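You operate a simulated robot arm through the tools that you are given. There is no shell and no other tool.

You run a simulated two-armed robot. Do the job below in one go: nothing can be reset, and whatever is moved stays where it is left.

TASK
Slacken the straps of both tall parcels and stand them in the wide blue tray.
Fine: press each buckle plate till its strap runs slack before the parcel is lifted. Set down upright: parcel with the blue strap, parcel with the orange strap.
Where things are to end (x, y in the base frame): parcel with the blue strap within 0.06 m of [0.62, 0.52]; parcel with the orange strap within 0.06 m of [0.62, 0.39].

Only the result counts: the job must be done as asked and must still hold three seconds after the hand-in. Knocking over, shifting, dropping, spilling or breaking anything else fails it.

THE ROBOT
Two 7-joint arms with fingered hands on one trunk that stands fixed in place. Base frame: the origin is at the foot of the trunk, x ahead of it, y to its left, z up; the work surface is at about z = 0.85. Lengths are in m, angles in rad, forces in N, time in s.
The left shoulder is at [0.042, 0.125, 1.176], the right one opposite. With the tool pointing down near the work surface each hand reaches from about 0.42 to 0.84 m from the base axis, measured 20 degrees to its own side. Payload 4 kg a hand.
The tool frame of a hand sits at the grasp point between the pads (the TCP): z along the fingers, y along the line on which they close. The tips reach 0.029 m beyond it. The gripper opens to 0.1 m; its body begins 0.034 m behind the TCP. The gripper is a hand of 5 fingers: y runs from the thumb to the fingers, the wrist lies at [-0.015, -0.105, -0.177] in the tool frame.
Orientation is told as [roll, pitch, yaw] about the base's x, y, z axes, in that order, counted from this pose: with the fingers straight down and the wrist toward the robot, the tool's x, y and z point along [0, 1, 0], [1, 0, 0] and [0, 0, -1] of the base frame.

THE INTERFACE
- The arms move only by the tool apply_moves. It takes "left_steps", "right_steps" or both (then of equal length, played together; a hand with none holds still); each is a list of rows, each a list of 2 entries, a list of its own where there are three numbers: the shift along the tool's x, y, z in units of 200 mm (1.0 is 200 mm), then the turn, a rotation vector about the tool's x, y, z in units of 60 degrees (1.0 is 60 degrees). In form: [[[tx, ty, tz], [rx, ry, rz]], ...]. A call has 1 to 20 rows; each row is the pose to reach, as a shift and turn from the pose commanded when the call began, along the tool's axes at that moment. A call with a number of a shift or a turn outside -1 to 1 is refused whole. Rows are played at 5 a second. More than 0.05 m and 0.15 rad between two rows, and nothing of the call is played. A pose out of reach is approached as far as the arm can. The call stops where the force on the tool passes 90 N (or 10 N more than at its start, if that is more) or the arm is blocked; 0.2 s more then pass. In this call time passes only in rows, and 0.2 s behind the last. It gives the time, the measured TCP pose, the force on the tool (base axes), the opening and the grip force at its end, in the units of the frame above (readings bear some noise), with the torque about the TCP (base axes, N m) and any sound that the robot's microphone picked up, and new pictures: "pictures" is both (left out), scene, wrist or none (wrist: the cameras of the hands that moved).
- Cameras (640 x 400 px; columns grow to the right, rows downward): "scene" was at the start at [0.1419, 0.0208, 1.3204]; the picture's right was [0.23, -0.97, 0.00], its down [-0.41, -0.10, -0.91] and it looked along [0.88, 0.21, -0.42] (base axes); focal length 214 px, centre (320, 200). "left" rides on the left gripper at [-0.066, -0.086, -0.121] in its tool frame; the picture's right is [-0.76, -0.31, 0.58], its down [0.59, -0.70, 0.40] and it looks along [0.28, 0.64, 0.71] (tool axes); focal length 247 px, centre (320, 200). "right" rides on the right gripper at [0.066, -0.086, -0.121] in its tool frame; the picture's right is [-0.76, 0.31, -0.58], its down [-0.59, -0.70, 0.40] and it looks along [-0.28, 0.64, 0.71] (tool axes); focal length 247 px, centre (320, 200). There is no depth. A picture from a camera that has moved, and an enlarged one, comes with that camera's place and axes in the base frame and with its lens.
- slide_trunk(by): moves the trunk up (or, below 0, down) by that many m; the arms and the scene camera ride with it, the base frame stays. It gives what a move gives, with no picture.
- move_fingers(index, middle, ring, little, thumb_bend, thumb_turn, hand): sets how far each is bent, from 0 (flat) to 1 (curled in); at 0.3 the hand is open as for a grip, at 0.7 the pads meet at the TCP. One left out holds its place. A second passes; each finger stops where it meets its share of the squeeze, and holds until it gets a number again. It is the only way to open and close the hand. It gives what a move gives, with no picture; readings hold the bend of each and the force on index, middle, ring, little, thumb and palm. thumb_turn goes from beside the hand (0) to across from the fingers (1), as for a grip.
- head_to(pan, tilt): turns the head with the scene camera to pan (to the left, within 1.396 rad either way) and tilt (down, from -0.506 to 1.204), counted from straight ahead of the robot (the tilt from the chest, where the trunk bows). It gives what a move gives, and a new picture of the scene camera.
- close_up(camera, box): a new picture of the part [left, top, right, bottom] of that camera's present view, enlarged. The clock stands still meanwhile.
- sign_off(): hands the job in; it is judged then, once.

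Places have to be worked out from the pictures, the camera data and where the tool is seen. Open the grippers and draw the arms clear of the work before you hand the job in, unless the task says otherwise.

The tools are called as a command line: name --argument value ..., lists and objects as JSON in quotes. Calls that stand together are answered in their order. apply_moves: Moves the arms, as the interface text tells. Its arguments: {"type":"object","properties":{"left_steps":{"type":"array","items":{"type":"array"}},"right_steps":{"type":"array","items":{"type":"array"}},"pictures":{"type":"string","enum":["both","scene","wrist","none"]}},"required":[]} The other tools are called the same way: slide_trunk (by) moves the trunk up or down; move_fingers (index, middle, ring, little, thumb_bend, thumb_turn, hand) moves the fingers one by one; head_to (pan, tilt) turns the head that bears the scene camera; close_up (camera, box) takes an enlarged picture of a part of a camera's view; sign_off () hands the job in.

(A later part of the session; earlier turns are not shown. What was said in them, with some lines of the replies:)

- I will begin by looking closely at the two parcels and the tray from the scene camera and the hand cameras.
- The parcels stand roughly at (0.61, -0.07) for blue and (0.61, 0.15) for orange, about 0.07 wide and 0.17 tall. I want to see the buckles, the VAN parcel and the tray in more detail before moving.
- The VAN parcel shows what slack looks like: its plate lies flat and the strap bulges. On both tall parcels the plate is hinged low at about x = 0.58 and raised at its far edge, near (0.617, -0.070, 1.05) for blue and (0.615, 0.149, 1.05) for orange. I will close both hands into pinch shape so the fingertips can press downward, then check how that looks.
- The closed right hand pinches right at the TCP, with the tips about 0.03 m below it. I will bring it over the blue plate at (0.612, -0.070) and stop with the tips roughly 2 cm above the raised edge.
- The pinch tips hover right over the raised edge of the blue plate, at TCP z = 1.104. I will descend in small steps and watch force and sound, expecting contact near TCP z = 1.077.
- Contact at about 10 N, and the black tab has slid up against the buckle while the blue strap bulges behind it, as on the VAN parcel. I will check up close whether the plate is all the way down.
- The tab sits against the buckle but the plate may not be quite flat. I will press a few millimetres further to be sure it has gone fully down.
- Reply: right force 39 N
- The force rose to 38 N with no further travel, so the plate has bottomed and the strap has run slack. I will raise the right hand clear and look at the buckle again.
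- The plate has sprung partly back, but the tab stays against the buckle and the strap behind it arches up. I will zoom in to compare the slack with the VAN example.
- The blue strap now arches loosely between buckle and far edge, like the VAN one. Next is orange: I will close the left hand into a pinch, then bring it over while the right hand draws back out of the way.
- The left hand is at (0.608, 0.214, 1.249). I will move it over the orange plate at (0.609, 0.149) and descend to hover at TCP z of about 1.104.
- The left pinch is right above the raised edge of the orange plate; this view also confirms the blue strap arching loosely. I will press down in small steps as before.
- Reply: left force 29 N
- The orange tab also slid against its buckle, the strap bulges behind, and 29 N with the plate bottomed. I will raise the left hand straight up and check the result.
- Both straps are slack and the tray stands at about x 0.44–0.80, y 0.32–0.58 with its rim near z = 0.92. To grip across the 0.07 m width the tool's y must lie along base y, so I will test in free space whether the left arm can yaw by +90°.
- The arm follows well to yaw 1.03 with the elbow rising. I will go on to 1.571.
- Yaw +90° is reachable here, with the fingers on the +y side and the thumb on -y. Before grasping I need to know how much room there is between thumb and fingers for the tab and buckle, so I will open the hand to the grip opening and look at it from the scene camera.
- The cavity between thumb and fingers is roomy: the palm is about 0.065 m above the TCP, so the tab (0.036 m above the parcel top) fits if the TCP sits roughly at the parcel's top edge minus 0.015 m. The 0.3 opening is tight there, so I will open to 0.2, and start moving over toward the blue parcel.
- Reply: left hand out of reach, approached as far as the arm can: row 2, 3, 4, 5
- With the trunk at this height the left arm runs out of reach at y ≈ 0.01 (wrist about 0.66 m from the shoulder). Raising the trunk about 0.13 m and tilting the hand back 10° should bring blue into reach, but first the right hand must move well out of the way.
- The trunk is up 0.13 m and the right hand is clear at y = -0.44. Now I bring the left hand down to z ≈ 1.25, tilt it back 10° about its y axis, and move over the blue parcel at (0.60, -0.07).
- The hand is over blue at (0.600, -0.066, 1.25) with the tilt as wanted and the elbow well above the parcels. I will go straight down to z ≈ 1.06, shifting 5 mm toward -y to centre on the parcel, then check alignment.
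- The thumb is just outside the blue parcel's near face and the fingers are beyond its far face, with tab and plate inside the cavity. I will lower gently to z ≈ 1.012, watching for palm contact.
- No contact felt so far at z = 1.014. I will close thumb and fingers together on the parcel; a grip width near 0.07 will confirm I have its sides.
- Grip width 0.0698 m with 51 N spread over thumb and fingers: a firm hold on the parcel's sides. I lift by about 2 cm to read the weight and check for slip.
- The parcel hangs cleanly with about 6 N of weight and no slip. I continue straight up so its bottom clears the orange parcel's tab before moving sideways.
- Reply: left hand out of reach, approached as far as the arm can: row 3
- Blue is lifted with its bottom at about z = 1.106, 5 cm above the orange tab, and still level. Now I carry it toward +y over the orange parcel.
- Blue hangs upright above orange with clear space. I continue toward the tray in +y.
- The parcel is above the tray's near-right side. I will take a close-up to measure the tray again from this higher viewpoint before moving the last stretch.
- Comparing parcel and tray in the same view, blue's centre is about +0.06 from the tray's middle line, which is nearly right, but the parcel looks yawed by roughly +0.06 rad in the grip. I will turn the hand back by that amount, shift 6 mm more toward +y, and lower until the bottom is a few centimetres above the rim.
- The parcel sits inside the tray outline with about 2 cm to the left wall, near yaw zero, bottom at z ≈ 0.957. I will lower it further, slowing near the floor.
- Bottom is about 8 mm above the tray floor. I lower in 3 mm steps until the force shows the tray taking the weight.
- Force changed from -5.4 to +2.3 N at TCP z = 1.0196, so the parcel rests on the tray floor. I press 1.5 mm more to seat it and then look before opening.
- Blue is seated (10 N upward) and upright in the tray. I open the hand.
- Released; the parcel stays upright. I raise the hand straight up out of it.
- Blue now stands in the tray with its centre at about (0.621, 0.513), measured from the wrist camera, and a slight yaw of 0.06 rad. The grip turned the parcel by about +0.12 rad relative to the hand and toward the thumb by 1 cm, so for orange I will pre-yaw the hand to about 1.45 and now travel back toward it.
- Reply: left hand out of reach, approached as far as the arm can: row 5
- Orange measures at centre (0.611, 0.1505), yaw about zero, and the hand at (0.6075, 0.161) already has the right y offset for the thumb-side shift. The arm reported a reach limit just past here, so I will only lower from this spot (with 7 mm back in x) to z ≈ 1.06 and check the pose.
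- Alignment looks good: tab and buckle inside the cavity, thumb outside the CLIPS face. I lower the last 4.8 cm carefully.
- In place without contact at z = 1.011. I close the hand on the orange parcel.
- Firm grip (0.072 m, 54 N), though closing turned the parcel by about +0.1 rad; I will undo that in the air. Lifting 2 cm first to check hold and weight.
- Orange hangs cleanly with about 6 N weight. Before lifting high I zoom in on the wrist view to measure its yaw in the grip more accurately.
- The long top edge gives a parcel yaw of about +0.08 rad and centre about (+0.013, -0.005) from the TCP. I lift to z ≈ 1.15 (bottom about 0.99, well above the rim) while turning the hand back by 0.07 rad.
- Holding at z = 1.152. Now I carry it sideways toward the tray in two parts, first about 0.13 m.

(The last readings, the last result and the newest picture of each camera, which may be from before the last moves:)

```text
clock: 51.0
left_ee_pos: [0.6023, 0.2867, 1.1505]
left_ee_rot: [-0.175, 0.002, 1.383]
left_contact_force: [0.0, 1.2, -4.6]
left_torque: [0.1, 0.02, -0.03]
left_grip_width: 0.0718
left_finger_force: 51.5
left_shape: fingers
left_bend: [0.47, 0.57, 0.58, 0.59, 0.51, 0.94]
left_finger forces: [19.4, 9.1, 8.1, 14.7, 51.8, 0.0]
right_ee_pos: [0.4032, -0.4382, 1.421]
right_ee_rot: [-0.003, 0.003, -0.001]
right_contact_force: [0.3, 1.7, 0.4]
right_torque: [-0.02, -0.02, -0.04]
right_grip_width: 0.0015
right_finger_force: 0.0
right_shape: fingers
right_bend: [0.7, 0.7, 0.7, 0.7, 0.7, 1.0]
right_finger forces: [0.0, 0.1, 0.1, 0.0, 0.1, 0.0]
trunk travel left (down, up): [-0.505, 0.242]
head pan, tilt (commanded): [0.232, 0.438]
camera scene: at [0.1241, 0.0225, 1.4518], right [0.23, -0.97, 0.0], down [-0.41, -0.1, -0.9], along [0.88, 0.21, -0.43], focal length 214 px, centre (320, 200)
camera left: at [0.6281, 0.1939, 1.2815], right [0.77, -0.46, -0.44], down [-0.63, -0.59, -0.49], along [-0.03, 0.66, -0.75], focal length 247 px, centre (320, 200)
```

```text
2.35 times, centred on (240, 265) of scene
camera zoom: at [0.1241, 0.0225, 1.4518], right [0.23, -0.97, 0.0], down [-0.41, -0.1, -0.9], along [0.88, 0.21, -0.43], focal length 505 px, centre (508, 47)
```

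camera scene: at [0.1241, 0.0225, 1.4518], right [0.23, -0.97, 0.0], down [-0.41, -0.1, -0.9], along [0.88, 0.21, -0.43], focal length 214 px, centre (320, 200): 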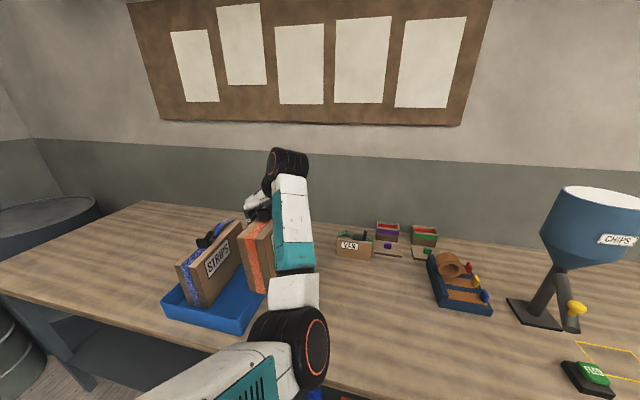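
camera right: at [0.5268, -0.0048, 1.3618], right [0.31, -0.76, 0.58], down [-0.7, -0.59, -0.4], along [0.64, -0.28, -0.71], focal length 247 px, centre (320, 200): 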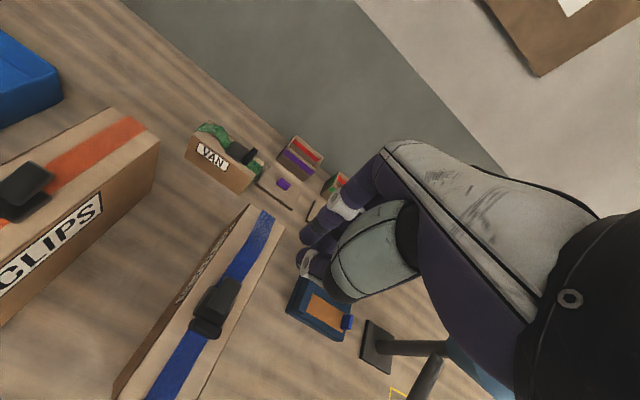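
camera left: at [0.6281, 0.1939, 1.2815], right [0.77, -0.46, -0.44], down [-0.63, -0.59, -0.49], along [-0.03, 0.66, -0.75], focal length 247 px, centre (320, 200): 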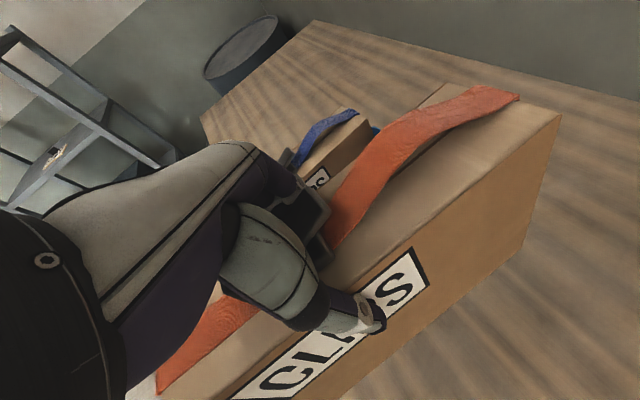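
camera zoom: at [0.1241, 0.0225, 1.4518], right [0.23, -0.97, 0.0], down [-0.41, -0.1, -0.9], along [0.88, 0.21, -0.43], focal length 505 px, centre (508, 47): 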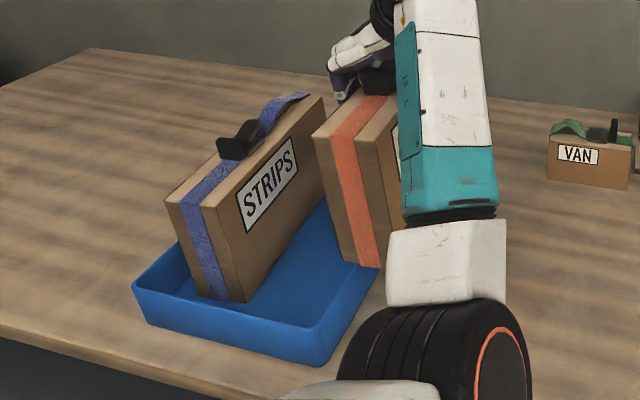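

Orange is upright and coming in beside blue with clearance. I move the remaining 0.1 m to TCP (0.604, 0.386) at the same height and then check the gap.

apply_moves --left_steps '[[[0.025, 0.15, -0.005], [0, 0, 0]], [[0.045, 0.27, -0.008], [0, 0, 0]], [[0.065, 0.38, -0.012], [0, 0, 0]], [[0.083, 0.488, -0.015], [0, 0, 0]]]' --pictures "both"

close_up --camera "scene" --box '[140, 180, 340, 350]'

close_up --camera "left" --box '[250, 50, 600, 270]'

```text
clock: 52.0
left_ee_pos: [0.6033, 0.3853, 1.1497]
left_ee_rot: [-0.173, 0.0, 1.38]
left_contact_force: [-0.5, -0.2, -5.2]
left_torque: [0.09, 0.07, 0.02]
left_grip_width: 0.072
left_finger_force: 51.4
left_shape: fingers
left_bend: [0.47, 0.57, 0.58, 0.59, 0.51, 0.94]
left_finger forces: [19.3, 9.1, 8.1, 14.6, 51.7, 0.0]
right_ee_pos: [0.403, -0.4407, 1.4211]
right_ee_rot: [0.001, 0.001, 0.0]
right_contact_force: [0.3, 0.0, 0.4]
right_torque: [0.0, 0.01, 0.01]
right_grip_width: 0.0013
right_finger_force: 0.1
right_shape: fingers
right_bend: [0.7, 0.7, 0.7, 0.7, 0.7, 1.0]
right_finger forces: [0.0, 0.0, 0.1, 0.0, 0.0, 0.0]
trunk travel left (down, up): [-0.505, 0.242]
head pan, tilt (commanded): [0.232, 0.438]
camera scene: at [0.124, 0.0213, 1.4519], right [0.23, -0.97, 0.0], down [-0.41, -0.1, -0.91], along [0.88, 0.21, -0.43], focal length 214 px, centre (320, 200)
camera left: at [0.6295, 0.2923, 1.2815], right [0.77, -0.46, -0.44], down [-0.64, -0.59, -0.49], along [-0.03, 0.66, -0.75], focal length 247 px, centre (320, 200)
```

scene: 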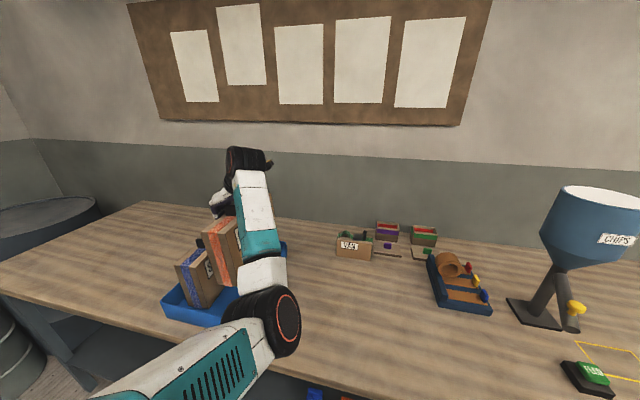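
left: 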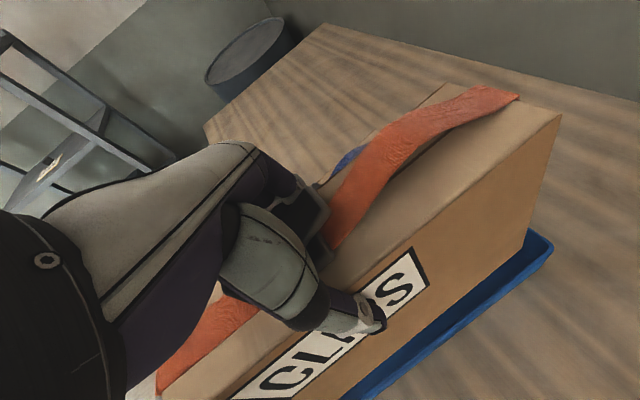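

```text
2.35 times, centred on (240, 265) of scene
camera zoom: at [0.124, 0.0213, 1.4519], right [0.23, -0.97, 0.0], down [-0.41, -0.1, -0.91], along [0.88, 0.21, -0.43], focal length 505 px, centre (508, 47)
```

zoom: 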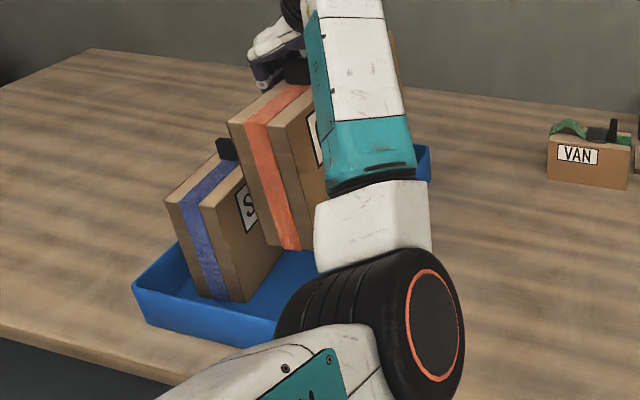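

```text
1.82 times, centred on (425, 160) of left
camera zoom: at [0.6295, 0.2923, 1.2815], right [0.77, -0.46, -0.44], down [-0.64, -0.59, -0.49], along [-0.03, 0.66, -0.75], focal length 449 px, centre (129, 273)
```

zoom: 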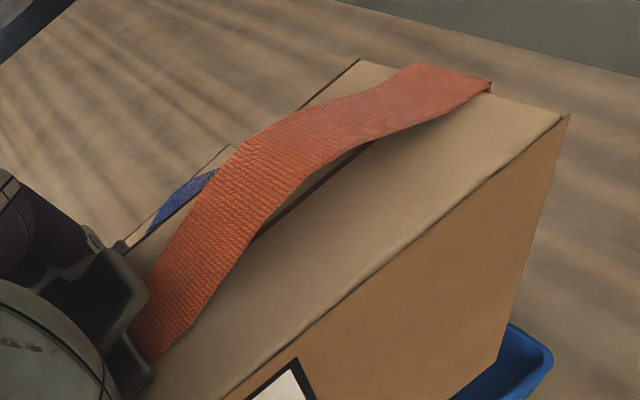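

From the close wrist view orange's centre is about (0.616, 0.38), yaw near 0.01, with its right face only about 1.5 cm inside the tray's outer rim. I shift 1 cm toward +y for wall clearance (still about 6 cm gap to blue) and lower to about 2 cm above the floor.

apply_moves --left_steps '[[[0.009, 0.049, 0], [0, 0, 0]], [[0.0395, 0.049, 0.172], [0, 0, 0]], [[0.07, 0.049, 0.345], [0, 0, 0]], [[0.0917, 0.049, 0.468], [0, 0, 0]], [[0.105, 0.049, 0.542], [0, 0, 0]]]' --pictures "both"

close_up --camera "scene" --box '[140, 180, 340, 350]'

close_up --camera "left" --box '[250, 50, 600, 400]'

```text
clock: 53.2
left_ee_pos: [0.6042, 0.3941, 1.041]
left_ee_rot: [-0.174, 0.001, 1.381]
left_contact_force: [0.0, 0.2, -4.6]
left_torque: [0.06, 0.04, 0.01]
left_grip_width: 0.0723
left_finger_force: 51.2
left_shape: fingers
left_bend: [0.47, 0.57, 0.58, 0.59, 0.51, 0.94]
left_finger forces: [19.4, 9.1, 7.9, 14.6, 51.6, 0.0]
right_ee_pos: [0.403, -0.4391, 1.421]
right_ee_rot: [0.001, 0.003, 0.001]
right_contact_force: [0.2, 0.4, -0.1]
right_torque: [0.0, 0.03, 0.03]
right_grip_width: 0.0013
right_finger_force: 0.0
right_shape: fingers
right_bend: [0.7, 0.7, 0.7, 0.7, 0.7, 1.0]
right_finger forces: [0.0, 0.1, 0.0, 0.1, 0.0, 0.1]
trunk travel left (down, up): [-0.505, 0.242]
head pan, tilt (commanded): [0.232, 0.438]
camera scene: at [0.124, 0.0211, 1.4519], right [0.23, -0.97, 0.0], down [-0.41, -0.1, -0.91], along [0.88, 0.21, -0.43], focal length 214 px, centre (320, 200)
camera left: at [0.6297, 0.3024, 1.1712], right [0.77, -0.46, -0.44], down [-0.63, -0.59, -0.49], along [-0.03, 0.66, -0.75], focal length 247 px, centre (320, 200)
```

scene: 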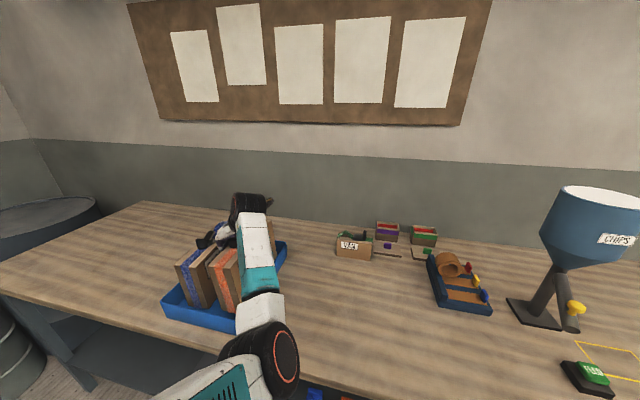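
left: 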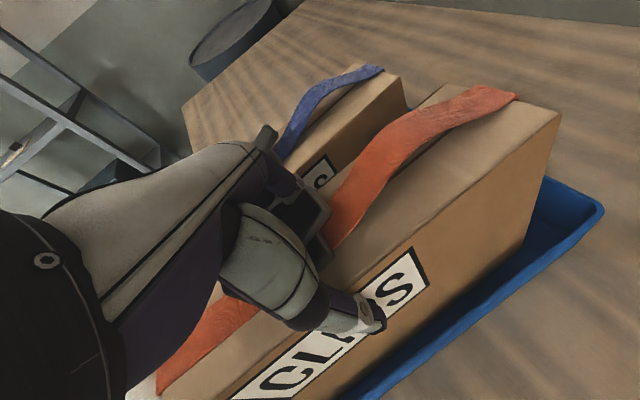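

```text
2.35 times, centred on (240, 265) of scene
camera zoom: at [0.124, 0.0211, 1.4519], right [0.23, -0.97, 0.0], down [-0.41, -0.1, -0.91], along [0.88, 0.21, -0.43], focal length 505 px, centre (508, 47)
```

zoom: 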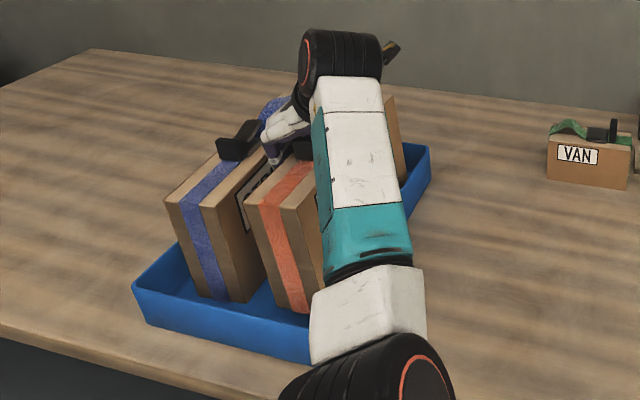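

```text
1.14 times, centred on (425, 225) of left
camera zoom: at [0.6297, 0.3024, 1.1712], right [0.77, -0.46, -0.44], down [-0.63, -0.59, -0.49], along [-0.03, 0.66, -0.75], focal length 282 px, centre (200, 171)
```

zoom: 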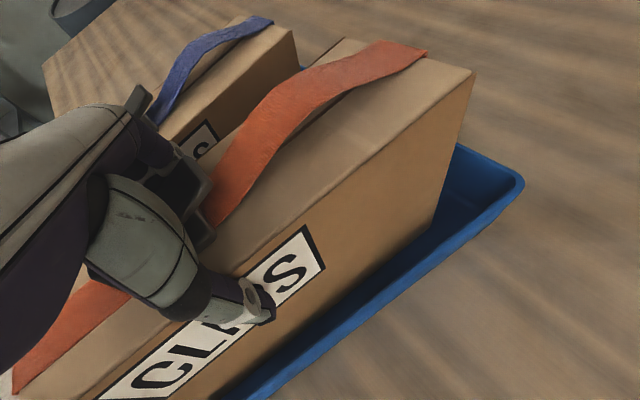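

Orange is inside the tray walls with clearance on both sides, lateral force zero. I lower the remaining 2.4 cm gently to contact.

apply_moves --left_steps '[[[0.0087, 0, 0.049], [0, 0, 0]], [[0.0148, 0, 0.0837], [0, 0, 0]], [[0.0174, 0, 0.0985], [0, 0, 0]], [[0.02, 0, 0.1133], [0, 0, 0]], [[0.0213, 0, 0.121], [0, 0, 0]]]' --pictures "none"

```text
clock: 54.4
left_ee_pos: [0.6044, 0.3951, 1.0176]
left_ee_rot: [-0.176, -0.002, 1.382]
left_contact_force: [-0.6, -0.6, 0.0]
left_torque: [0.12, -0.17, -0.02]
left_grip_width: 0.0721
left_finger_force: 52.2
left_shape: fingers
left_bend: [0.47, 0.57, 0.58, 0.59, 0.51, 0.94]
left_finger forces: [20.3, 9.1, 7.9, 14.1, 52.7, 0.1]
right_ee_pos: [0.4029, -0.4405, 1.4214]
right_ee_rot: [0.0, 0.001, -0.001]
right_contact_force: [0.8, 0.4, 0.4]
right_torque: [0.04, 0.02, 0.04]
right_grip_width: 0.0011
right_finger_force: 0.0
right_shape: fingers
right_bend: [0.7, 0.7, 0.7, 0.7, 0.7, 1.0]
right_finger forces: [0.0, 0.0, 0.0, 0.0, 0.0, 0.1]
trunk travel left (down, up): [-0.505, 0.242]
head pan, tilt (commanded): [0.232, 0.438]
```

The weight is now carried by the floor (0 N net). I press 2 mm more to seat it and look.

apply_moves --left_steps '[[[0.001, 0, 0.005], [0, 0, 0]], [[0.0018, 0, 0.01], [0, 0, 0]]]' --pictures "both"

close_up --camera "left" --box '[150, 50, 600, 330]'

```text
clock: 55.0
left_ee_pos: [0.6037, 0.3938, 1.017]
left_ee_rot: [-0.179, -0.002, 1.381]
left_contact_force: [-0.1, -1.6, 8.8]
left_torque: [0.13, 0.01, -0.03]
left_grip_width: 0.0722
left_finger_force: 53.1
left_shape: fingers
left_bend: [0.47, 0.57, 0.58, 0.59, 0.51, 0.94]
left_finger forces: [20.2, 9.4, 8.1, 14.1, 54.1, 0.0]
right_ee_pos: [0.4018, -0.4417, 1.4206]
right_ee_rot: [0.003, 0.0, 0.0]
right_contact_force: [-0.2, -0.2, -0.8]
right_torque: [0.0, 0.01, 0.02]
right_grip_width: 0.0015
right_finger_force: 0.0
right_shape: fingers
right_bend: [0.7, 0.7, 0.7, 0.7, 0.7, 1.0]
right_finger forces: [0.0, 0.0, 0.0, 0.0, 0.0, 0.1]
trunk travel left (down, up): [-0.505, 0.242]
head pan, tilt (commanded): [0.232, 0.438]
camera scene: at [0.1225, 0.0198, 1.4522], right [0.23, -0.97, 0.0], down [-0.41, -0.1, -0.91], along [0.88, 0.21, -0.42], focal length 214 px, centre (320, 200)
camera left: at [0.6291, 0.3008, 1.1476], right [0.77, -0.46, -0.43], down [-0.63, -0.59, -0.5], along [-0.03, 0.66, -0.75], focal length 247 px, centre (320, 200)
```

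scene: 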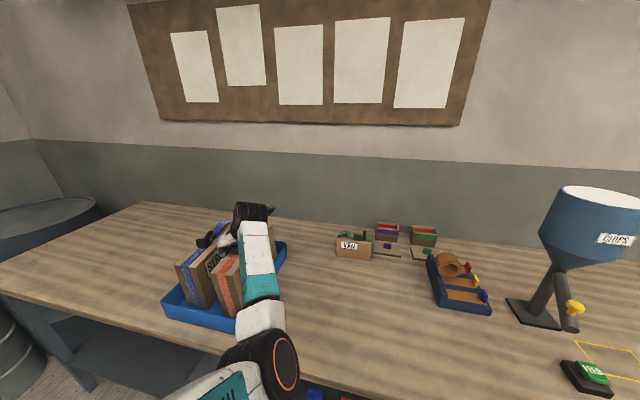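
left: 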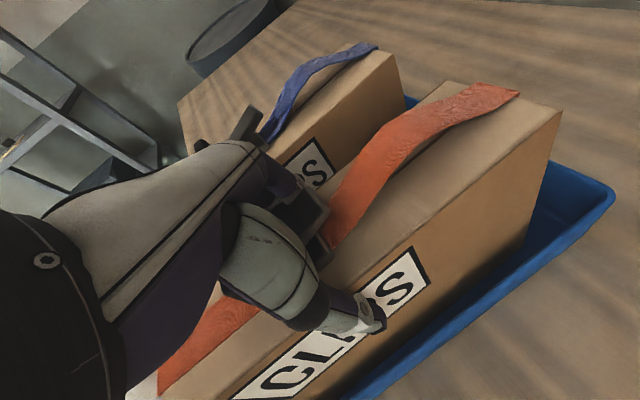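

```text
1.42 times, centred on (375, 190) of left
camera zoom: at [0.6291, 0.3008, 1.1476], right [0.77, -0.46, -0.43], down [-0.63, -0.59, -0.5], along [-0.03, 0.66, -0.75], focal length 351 px, centre (242, 214)
```

zoom: 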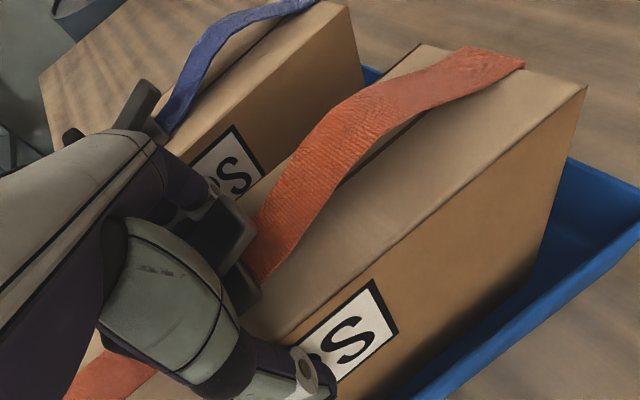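

Orange is seated upright (8.8 N). I open only as much as needed on the finger side, which is in the gap next to blue, and more on the thumb side.

move_fingers --hand "left" --index 0.37 --middle 0.42 --ring 0.42 --little 0.42 --thumb_bend 0.25 --thumb_turn 1.0

close_up --camera "left" --box '[150, 50, 600, 330]'

close_up --camera "scene" --box '[140, 180, 340, 350]'

```text
clock: 56.0
left_ee_pos: [0.6036, 0.3944, 1.014]
left_ee_rot: [-0.174, 0.0, 1.381]
left_contact_force: [0.0, -1.2, 0.0]
left_torque: [0.02, -0.03, 0.03]
left_grip_width: 0.0925
left_finger_force: 0.3
left_shape: fingers
left_bend: [0.37, 0.42, 0.42, 0.42, 0.25, 0.97]
left_finger forces: [0.0, 0.1, 0.1, 0.0, 0.7, 0.1]
right_ee_pos: [0.4026, -0.44, 1.4213]
right_ee_rot: [-0.001, 0.001, 0.001]
right_contact_force: [0.1, 0.2, 1.3]
right_torque: [0.03, -0.01, 0.01]
right_grip_width: 0.0013
right_finger_force: 0.1
right_shape: fingers
right_bend: [0.7, 0.7, 0.7, 0.7, 0.7, 1.0]
right_finger forces: [0.0, 0.1, 0.1, 0.0, 0.0, 0.0]
trunk travel left (down, up): [-0.505, 0.242]
head pan, tilt (commanded): [0.232, 0.438]
```

```text
1.42 times, centred on (375, 190) of left
camera zoom: at [0.6296, 0.3011, 1.1453], right [0.77, -0.46, -0.44], down [-0.63, -0.59, -0.49], along [-0.03, 0.66, -0.75], focal length 351 px, centre (242, 214)
```

zoom: 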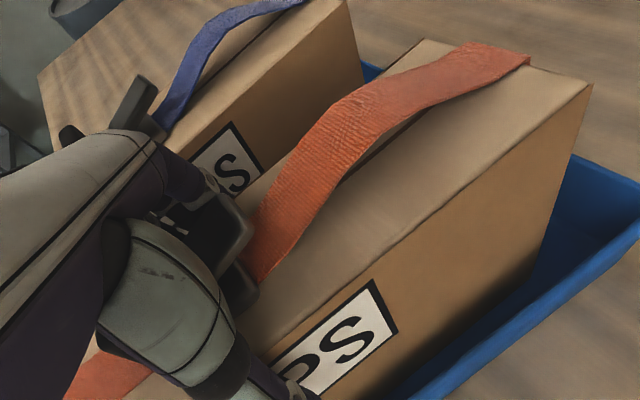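

```text
2.35 times, centred on (240, 265) of scene
camera zoom: at [0.1234, 0.0203, 1.452], right [0.23, -0.97, 0.0], down [-0.41, -0.1, -0.91], along [0.88, 0.21, -0.42], focal length 505 px, centre (508, 47)
```

zoom: 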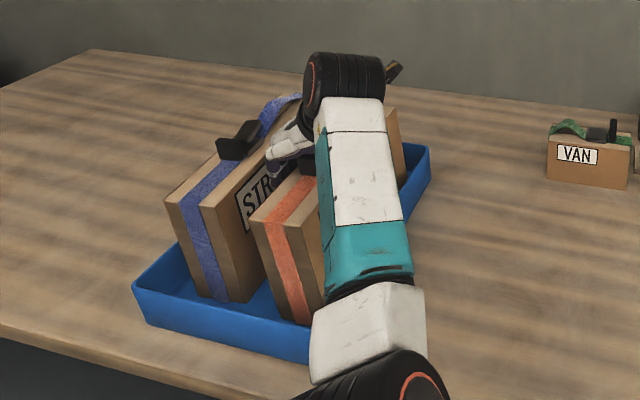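

Grip is off (fingers at 0 N), but the thumb still reads 0.7 N, so I open the thumb a bit more before lifting.

move_fingers --hand "left" --thumb_bend 0.12

```text
clock: 57.0
left_ee_pos: [0.6026, 0.3936, 1.0145]
left_ee_rot: [-0.173, 0.0, 1.38]
left_contact_force: [-0.1, -0.9, 0.0]
left_torque: [-0.04, 0.01, -0.01]
left_grip_width: 0.0969
left_finger_force: 0.6
left_shape: fingers
left_bend: [0.37, 0.42, 0.42, 0.42, 0.12, 0.96]
left_finger forces: [0.0, 0.0, 0.0, 0.0, 0.9, 0.1]
right_ee_pos: [0.4025, -0.4407, 1.4215]
right_ee_rot: [0.001, 0.0, 0.001]
right_contact_force: [-0.1, 0.3, 0.1]
right_torque: [0.0, 0.02, 0.04]
right_grip_width: 0.0015
right_finger_force: 0.1
right_shape: fingers
right_bend: [0.7, 0.7, 0.7, 0.7, 0.7, 1.0]
right_finger forces: [0.1, 0.1, 0.1, 0.0, 0.0, 0.0]
trunk travel left (down, up): [-0.505, 0.242]
head pan, tilt (commanded): [0.232, 0.438]
```

The thumb's base seems to brush the parcel's top right edge (about 1 N). I shift the hand 5 mm toward -y, where the fingers have spare room, then begin to rise slowly.

apply_moves --left_steps '[[[-0.0025, -0.012, 0], [0, 0, 0]], [[-0.005, -0.0245, 0], [0, 0, 0]], [[-0.0094, -0.0245, -0.025], [0, 0, 0]], [[-0.0137, -0.0245, -0.05], [0, 0, 0]], [[-0.0224, -0.0245, -0.1], [0, 0, 0]]]' --pictures "both"

close_up --camera "left" --box '[150, 50, 600, 330]'

```text
clock: 58.2
left_ee_pos: [0.6042, 0.3887, 1.0364]
left_ee_rot: [-0.174, 0.0, 1.382]
left_contact_force: [0.2, -0.1, 0.6]
left_torque: [0.01, -0.02, 0.01]
left_grip_width: 0.0966
left_finger_force: 0.0
left_shape: fingers
left_bend: [0.37, 0.42, 0.42, 0.42, 0.12, 0.96]
left_finger forces: [0.0, 0.1, 0.0, 0.1, 0.0, 0.1]
right_ee_pos: [0.4038, -0.4398, 1.4211]
right_ee_rot: [0.0, -0.001, -0.001]
right_contact_force: [0.1, 0.4, -0.3]
right_torque: [0.01, -0.01, 0.02]
right_grip_width: 0.0009
right_finger_force: 0.1
right_shape: fingers
right_bend: [0.7, 0.7, 0.7, 0.7, 0.7, 1.0]
right_finger forces: [0.0, 0.1, 0.1, 0.0, 0.0, 0.1]
trunk travel left (down, up): [-0.505, 0.242]
head pan, tilt (commanded): [0.232, 0.438]
camera scene: at [0.1233, 0.0204, 1.452], right [0.23, -0.97, 0.0], down [-0.41, -0.1, -0.91], along [0.88, 0.21, -0.42], focal length 214 px, centre (320, 200)
camera left: at [0.6296, 0.2965, 1.1663], right [0.77, -0.46, -0.44], down [-0.63, -0.59, -0.49], along [-0.03, 0.66, -0.75], focal length 247 px, centre (320, 200)
```

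scene: 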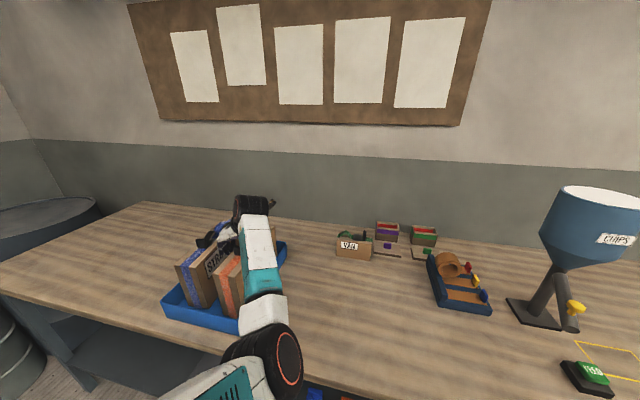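
left: 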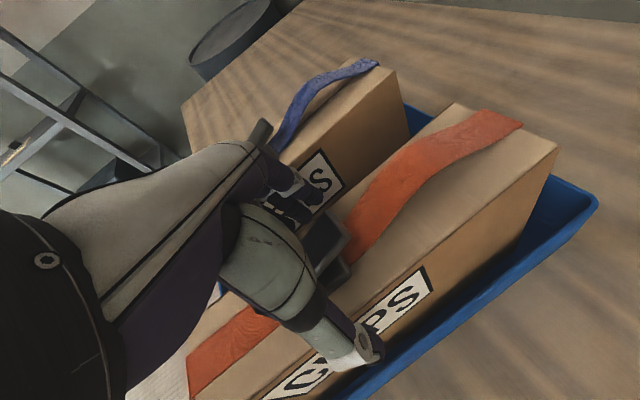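

```text
1.42 times, centred on (375, 190) of left
camera zoom: at [0.6296, 0.2965, 1.1663], right [0.77, -0.46, -0.44], down [-0.63, -0.59, -0.49], along [-0.03, 0.66, -0.75], focal length 351 px, centre (242, 214)
```

zoom: 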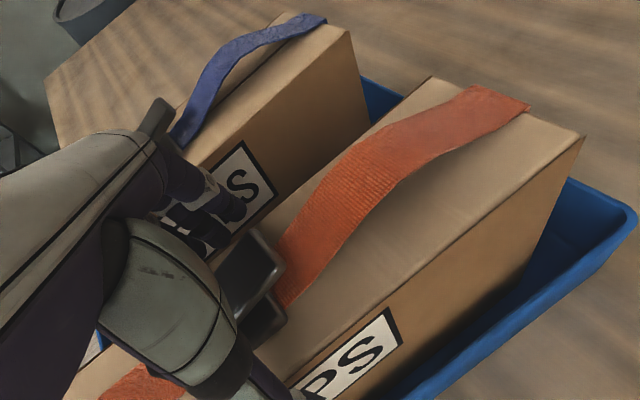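

Free of contact now, both parcels upright. I raise the hand straight up well clear.

apply_moves --left_steps '[[[-0.026, 0, -0.148], [0, 0, 0]], [[-0.06, 0, -0.34], [0, 0, 0]], [[-0.095, 0, -0.54], [0, 0, 0]], [[-0.13, 0, -0.735], [0, 0, 0]], [[-0.165, 0, -0.935], [0, 0, 0]]]' --pictures "both"

close_up --camera "scene" --box '[140, 180, 340, 350]'

close_up --camera "left" --box '[250, 100, 600, 400]'

```text
clock: 59.4
left_ee_pos: [0.6015, 0.3894, 1.226]
left_ee_rot: [-0.177, -0.001, 1.382]
left_contact_force: [-0.5, -0.5, 0.7]
left_torque: [0.01, 0.01, 0.0]
left_grip_width: 0.0966
left_finger_force: 0.0
left_shape: fingers
left_bend: [0.37, 0.42, 0.42, 0.42, 0.12, 0.96]
left_finger forces: [0.1, 0.0, 0.1, 0.0, 0.0, 0.1]
right_ee_pos: [0.4034, -0.4397, 1.4206]
right_ee_rot: [-0.002, 0.001, 0.0]
right_contact_force: [0.4, -0.6, -0.3]
right_torque: [-0.03, 0.01, 0.01]
right_grip_width: 0.0014
right_finger_force: 0.0
right_shape: fingers
right_bend: [0.7, 0.7, 0.7, 0.7, 0.7, 1.0]
right_finger forces: [0.0, 0.0, 0.0, 0.1, 0.0, 0.0]
trunk travel left (down, up): [-0.505, 0.242]
head pan, tilt (commanded): [0.232, 0.438]
camera scene: at [0.123, 0.0203, 1.452], right [0.23, -0.97, 0.0], down [-0.41, -0.1, -0.91], along [0.88, 0.21, -0.42], focal length 214 px, centre (320, 200)
camera left: at [0.628, 0.2964, 1.3574], right [0.77, -0.46, -0.44], down [-0.63, -0.59, -0.49], along [-0.03, 0.66, -0.75], focal length 247 px, centre (320, 200)
```

scene: 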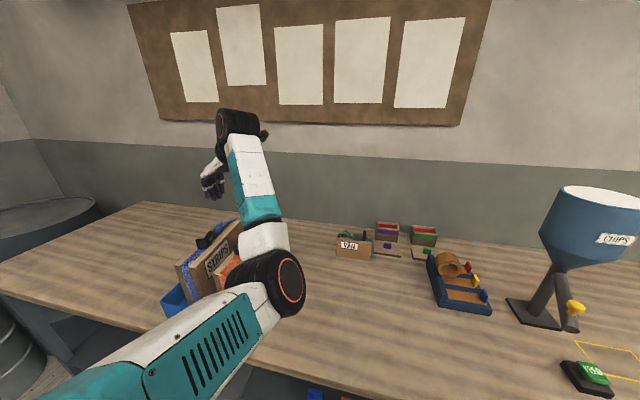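
left: 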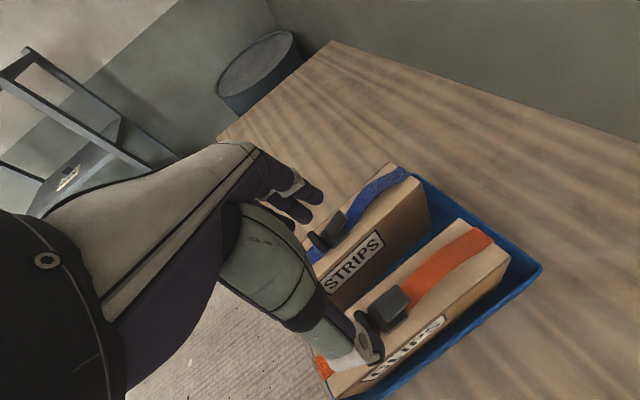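

```text
2.35 times, centred on (240, 265) of scene
camera zoom: at [0.123, 0.0203, 1.452], right [0.23, -0.97, 0.0], down [-0.41, -0.1, -0.91], along [0.88, 0.21, -0.42], focal length 505 px, centre (508, 47)
```

zoom: 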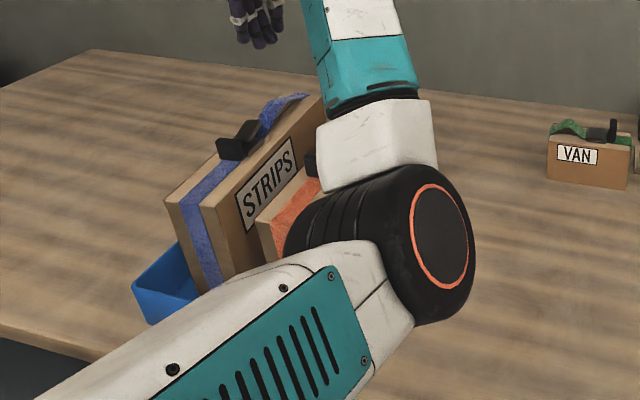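

```text
1.33 times, centred on (425, 250) of left
camera zoom: at [0.628, 0.2964, 1.3574], right [0.77, -0.46, -0.44], down [-0.63, -0.59, -0.49], along [-0.03, 0.66, -0.75], focal length 329 px, centre (180, 133)
```

zoom: 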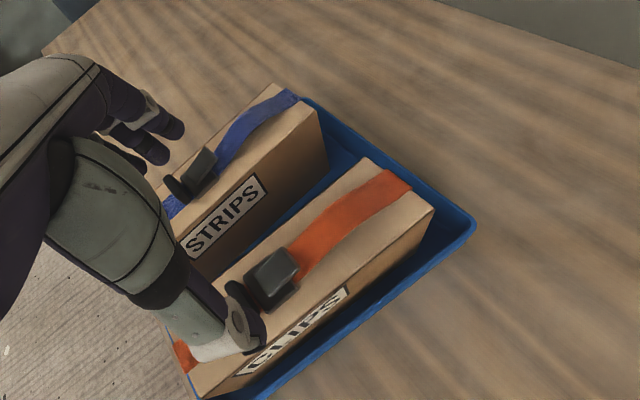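

Both parcels stand upright side by side in the tray, blue near (0.62, 0.52) and orange near (0.615, 0.38), straps loose. I raise the trunk 0.18 m to take both arms clear, and open both hands.

slide_trunk --by 0.18

move_fingers --hand "left" --index 0.3 --middle 0.3 --ring 0.3 --little 0.3 --thumb_bend 0.3 --thumb_turn 1.0

move_fingers --hand "right" --index 0.3 --middle 0.3 --ring 0.3 --little 0.3 --thumb_bend 0.3 --thumb_turn 1.0

head_to --pan 0.35 --tilt 0.75

```text
clock: 61.4
left_ee_pos: [0.6043, 0.3879, 1.4057]
left_ee_rot: [-0.175, 0.0, 1.379]
left_contact_force: [-0.5, 0.1, 0.5]
left_torque: [0.0, -0.02, -0.01]
left_grip_width: 0.0967
left_finger_force: 0.1
left_shape: fingers
left_bend: [0.37, 0.42, 0.42, 0.42, 0.12, 0.96]
left_finger forces: [0.0, 0.1, 0.0, 0.0, 0.1, 0.0]
right_ee_pos: [0.4036, -0.4393, 1.5997]
right_ee_rot: [-0.001, 0.001, -0.001]
right_contact_force: [0.4, -0.4, 0.8]
right_torque: [-0.01, -0.03, -0.02]
right_grip_width: 0.0012
right_finger_force: 0.1
right_shape: fingers
right_bend: [0.7, 0.7, 0.7, 0.7, 0.7, 1.0]
right_finger forces: [0.1, 0.1, 0.0, 0.1, 0.0, 0.0]
trunk travel left (down, up): [-0.685, 0.062]
head pan, tilt (commanded): [0.232, 0.438]
```

```text
clock: 62.4
left_ee_pos: [0.6047, 0.3884, 1.4048]
left_ee_rot: [-0.174, 0.0, 1.383]
left_contact_force: [0.7, 0.4, -0.2]
left_torque: [-0.02, -0.03, -0.03]
left_grip_width: 0.0986
left_finger_force: 0.0
left_shape: fingers
left_bend: [0.3, 0.3, 0.3, 0.3, 0.3, 0.97]
left_finger forces: [0.1, 0.1, 0.0, 0.1, 0.0, 0.1]
right_ee_pos: [0.4031, -0.4404, 1.6002]
right_ee_rot: [0.001, -0.001, 0.0]
right_contact_force: [0.4, 0.2, -0.4]
right_torque: [0.0, 0.01, 0.01]
right_grip_width: 0.0014
right_finger_force: 0.2
right_shape: fingers
right_bend: [0.7, 0.7, 0.7, 0.7, 0.7, 1.0]
right_finger forces: [0.0, 0.1, 0.0, 0.1, 0.0, 0.0]
trunk travel left (down, up): [-0.685, 0.062]
head pan, tilt (commanded): [0.232, 0.438]
```

```text
clock: 63.4
left_ee_pos: [0.6048, 0.3894, 1.4046]
left_ee_rot: [-0.174, -0.001, 1.381]
left_contact_force: [-0.3, -1.0, -0.4]
left_torque: [-0.02, 0.01, -0.01]
left_grip_width: 0.0987
left_finger_force: 0.0
left_shape: fingers
left_bend: [0.3, 0.3, 0.3, 0.3, 0.3, 0.97]
left_finger forces: [0.0, 0.0, 0.0, 0.0, 0.0, 0.0]
right_ee_pos: [0.4031, -0.4401, 1.6005]
right_ee_rot: [0.001, 0.002, 0.001]
right_contact_force: [0.5, 0.4, 0.4]
right_torque: [0.01, 0.0, 0.02]
right_grip_width: 0.0982
right_finger_force: 0.1
right_shape: fingers
right_bend: [0.3, 0.3, 0.3, 0.3, 0.3, 0.98]
right_finger forces: [0.0, 0.0, 0.0, 0.1, 0.1, 0.0]
trunk travel left (down, up): [-0.685, 0.062]
head pan, tilt (commanded): [0.232, 0.438]
```

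```text
clock: 64.2
left_ee_pos: [0.6039, 0.3888, 1.4053]
left_ee_rot: [-0.173, 0.0, 1.381]
left_contact_force: [-0.5, -0.2, -0.2]
left_torque: [0.01, -0.01, 0.0]
left_grip_width: 0.0988
left_finger_force: 0.1
left_shape: fingers
left_bend: [0.3, 0.3, 0.3, 0.3, 0.3, 0.97]
left_finger forces: [0.0, 0.0, 0.1, 0.0, 0.1, 0.0]
right_ee_pos: [0.4028, -0.4402, 1.6011]
right_ee_rot: [0.001, 0.002, 0.0]
right_contact_force: [-0.3, 0.5, 0.0]
right_torque: [0.01, 0.01, -0.01]
right_grip_width: 0.0984
right_finger_force: 0.0
right_shape: fingers
right_bend: [0.3, 0.3, 0.3, 0.3, 0.3, 0.98]
right_finger forces: [0.0, 0.0, 0.1, 0.1, 0.1, 0.1]
trunk travel left (down, up): [-0.685, 0.062]
head pan, tilt (commanded): [0.351, 0.75]
camera scene: at [0.1049, 0.0277, 1.605], right [0.34, -0.94, 0.0], down [-0.64, -0.23, -0.73], along [0.69, 0.25, -0.68], focal length 214 px, centre (320, 200)
```

scene: 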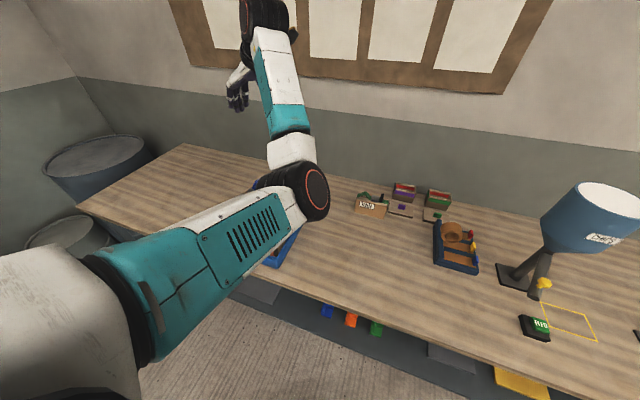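

The view is blocked by the left arm, and the hand still hovers above the tray at z = 1.405. I draw it back and to the left at that height to clear the work and see the tray.

apply_moves --left_steps '[[[0.145, 0.1, -0.025], [0, 0, 0]], [[0.29, 0.2, -0.05], [0, 0, 0]], [[0.435, 0.3, -0.076], [0, 0, 0]], [[0.58, 0.4, -0.1], [0, 0, 0]], [[0.72, 0.5, -0.127], [0, 0, 0]], [[0.865, 0.594, -0.1525], [0, 0, 0]]]' --pictures "both"

```text
clock: 65.6
left_ee_pos: [0.4531, 0.5393, 1.4049]
left_ee_rot: [-0.175, -0.001, 1.38]
left_contact_force: [-0.4, -0.3, 0.9]
left_torque: [0.0, -0.03, 0.0]
left_grip_width: 0.0989
left_finger_force: 0.1
left_shape: fingers
left_bend: [0.3, 0.3, 0.3, 0.3, 0.3, 0.98]
left_finger forces: [0.1, 0.0, 0.1, 0.0, 0.0, 0.1]
right_ee_pos: [0.4018, -0.4398, 1.602]
right_ee_rot: [-0.001, 0.001, -0.002]
right_contact_force: [-0.3, 0.3, 0.1]
right_torque: [0.0, 0.01, 0.01]
right_grip_width: 0.0982
right_finger_force: 0.2
right_shape: fingers
right_bend: [0.3, 0.3, 0.3, 0.3, 0.3, 0.98]
right_finger forces: [0.1, 0.1, 0.0, 0.0, 0.1, 0.1]
trunk travel left (down, up): [-0.685, 0.062]
head pan, tilt (commanded): [0.351, 0.75]
camera scene: at [0.1041, 0.0291, 1.605], right [0.34, -0.94, 0.0], down [-0.64, -0.24, -0.73], along [0.69, 0.25, -0.68], focal length 214 px, centre (320, 200)
camera left: at [0.4793, 0.4478, 1.5346], right [0.77, -0.46, -0.44], down [-0.63, -0.59, -0.49], along [-0.03, 0.66, -0.75], focal length 247 px, centre (320, 200)
```

scene: 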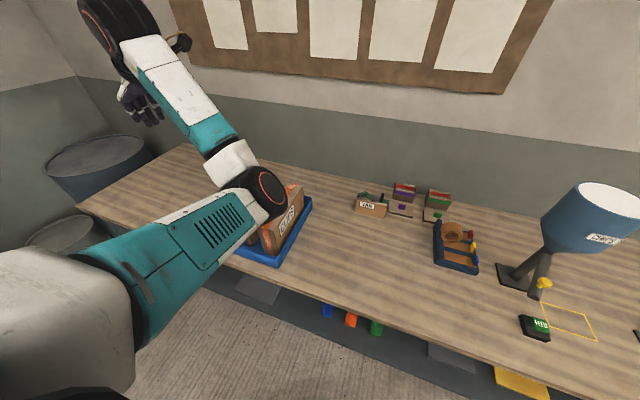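
left: 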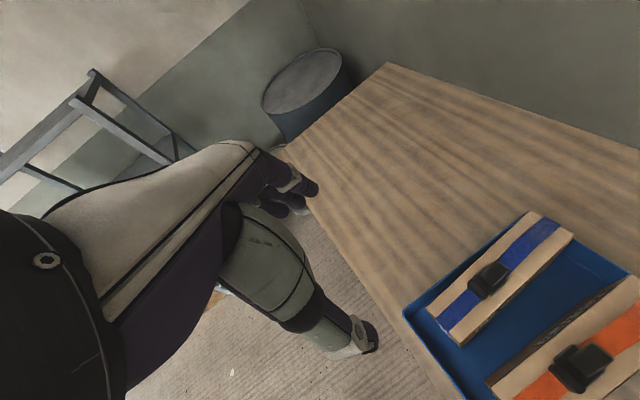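

The hand is now up and away at (0.453, 0.539, 1.405), and the wrist view shows both parcels upright inside the tray with slack straps. I take final close-ups to verify placement and the surroundings.

close_up --camera "left" --box '[390, 190, 640, 400]'

head_to --pan 0.25 --tilt 0.6

close_up --camera "scene" --box '[200, 150, 480, 300]'

```text
1.90 times, centred on (515, 295) of left
camera zoom: at [0.4793, 0.4478, 1.5346], right [0.77, -0.46, -0.44], down [-0.63, -0.59, -0.49], along [-0.03, 0.66, -0.75], focal length 470 px, centre (-51, 19)
```

zoom: 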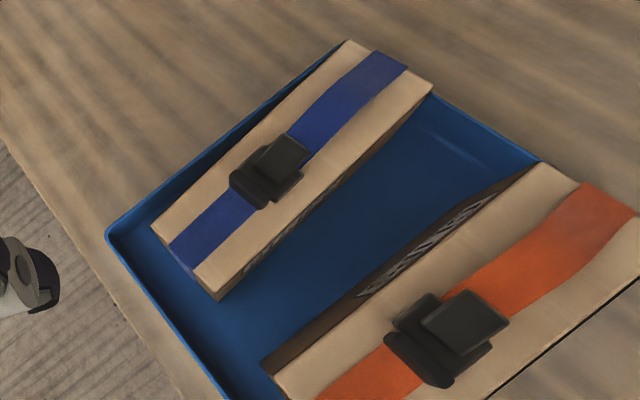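

```text
clock: 66.3
left_ee_pos: [0.4538, 0.5384, 1.4048]
left_ee_rot: [-0.175, -0.001, 1.382]
left_contact_force: [-0.5, -0.5, 0.3]
left_torque: [0.01, -0.03, 0.01]
left_grip_width: 0.099
left_finger_force: 0.0
left_shape: fingers
left_bend: [0.3, 0.3, 0.3, 0.3, 0.3, 0.98]
left_finger forces: [0.1, 0.1, 0.1, 0.0, 0.1, 0.1]
right_ee_pos: [0.4021, -0.4409, 1.6014]
right_ee_rot: [0.001, 0.002, 0.0]
right_contact_force: [0.5, 0.0, -0.3]
right_torque: [0.02, 0.03, 0.03]
right_grip_width: 0.0985
right_finger_force: 0.1
right_shape: fingers
right_bend: [0.3, 0.3, 0.3, 0.3, 0.3, 0.98]
right_finger forces: [0.1, 0.0, 0.0, 0.1, 0.1, 0.0]
trunk travel left (down, up): [-0.685, 0.062]
head pan, tilt (commanded): [0.25, 0.6]
camera scene: at [0.1129, 0.0209, 1.6178], right [0.25, -0.97, 0.0], down [-0.55, -0.14, -0.82], along [0.8, 0.2, -0.57], focal length 214 px, centre (320, 200)
```

scene: 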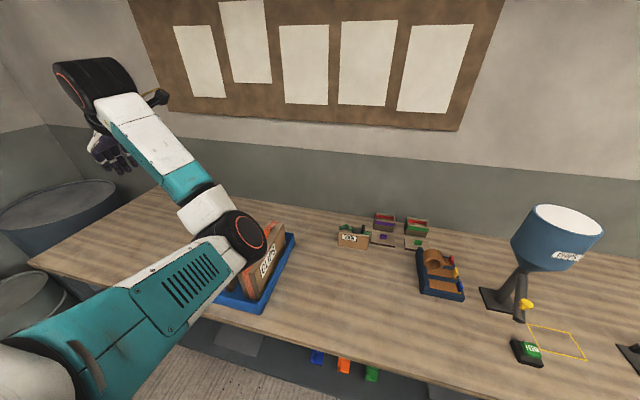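

```text
2.29 times, centred on (340, 225) of scene
camera zoom: at [0.1129, 0.0209, 1.6178], right [0.25, -0.97, 0.0], down [-0.55, -0.14, -0.82], along [0.8, 0.2, -0.57], focal length 490 px, centre (274, 143)
```

zoom: 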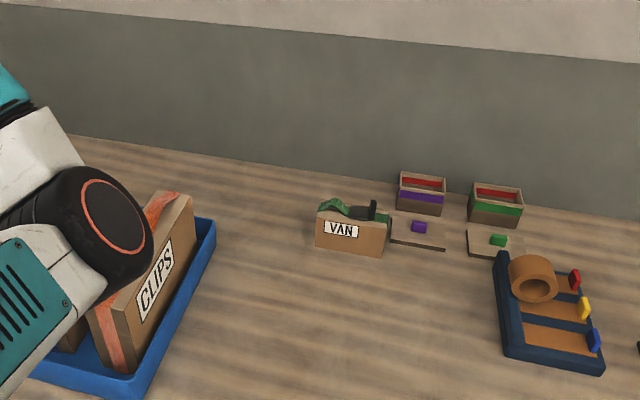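

Both parcels are upright in the tray with loose straps: blue at about (0.62, 0.51–0.52), orange at about (0.616, 0.37–0.38). VAN, the open boxes, tape tray and lamp look unmoved, both hands are open and the arms are well clear, so I hand the job in.

sign_off

```text
The job is handed in.
```

Both straps are slack and both tall parcels stand upright in the wide blue tray. I handed the job in with both hands open and the arms clear of the work.

| Parcel | Asked position | Measured position | Distance off |
|---|---|---|---|
| Blue strap | [0.62, 0.52] | about [0.62, 0.51–0.52] | about 0.01 m |
| Orange strap | [0.62, 0.39] | about [0.616, 0.37–0.38] | about 0.01–0.02 m |

The positions come from camera views, which may be off by about 0.01 m. Both are well inside the 0.06 m limit.

- **Slackening:** I pressed each buckle plate to its stop before lifting that parcel. Each strap's tab slid against the buckle and the strap bulged loose, as on the small VAN parcel. No sound was reported, so this rests on the pictures and the force readings. The plates sprang partly back afterwards, but the straps stayed slack.
- **Placement:** Each parcel weighed about 6 N and hung without slipping. Blue sits turned about 0.06 rad in the tray; orange is close to straight.
- **Other things:** In the last pictures the VAN parcel, the open boxes, the tape tray and the lamp looked unmoved.
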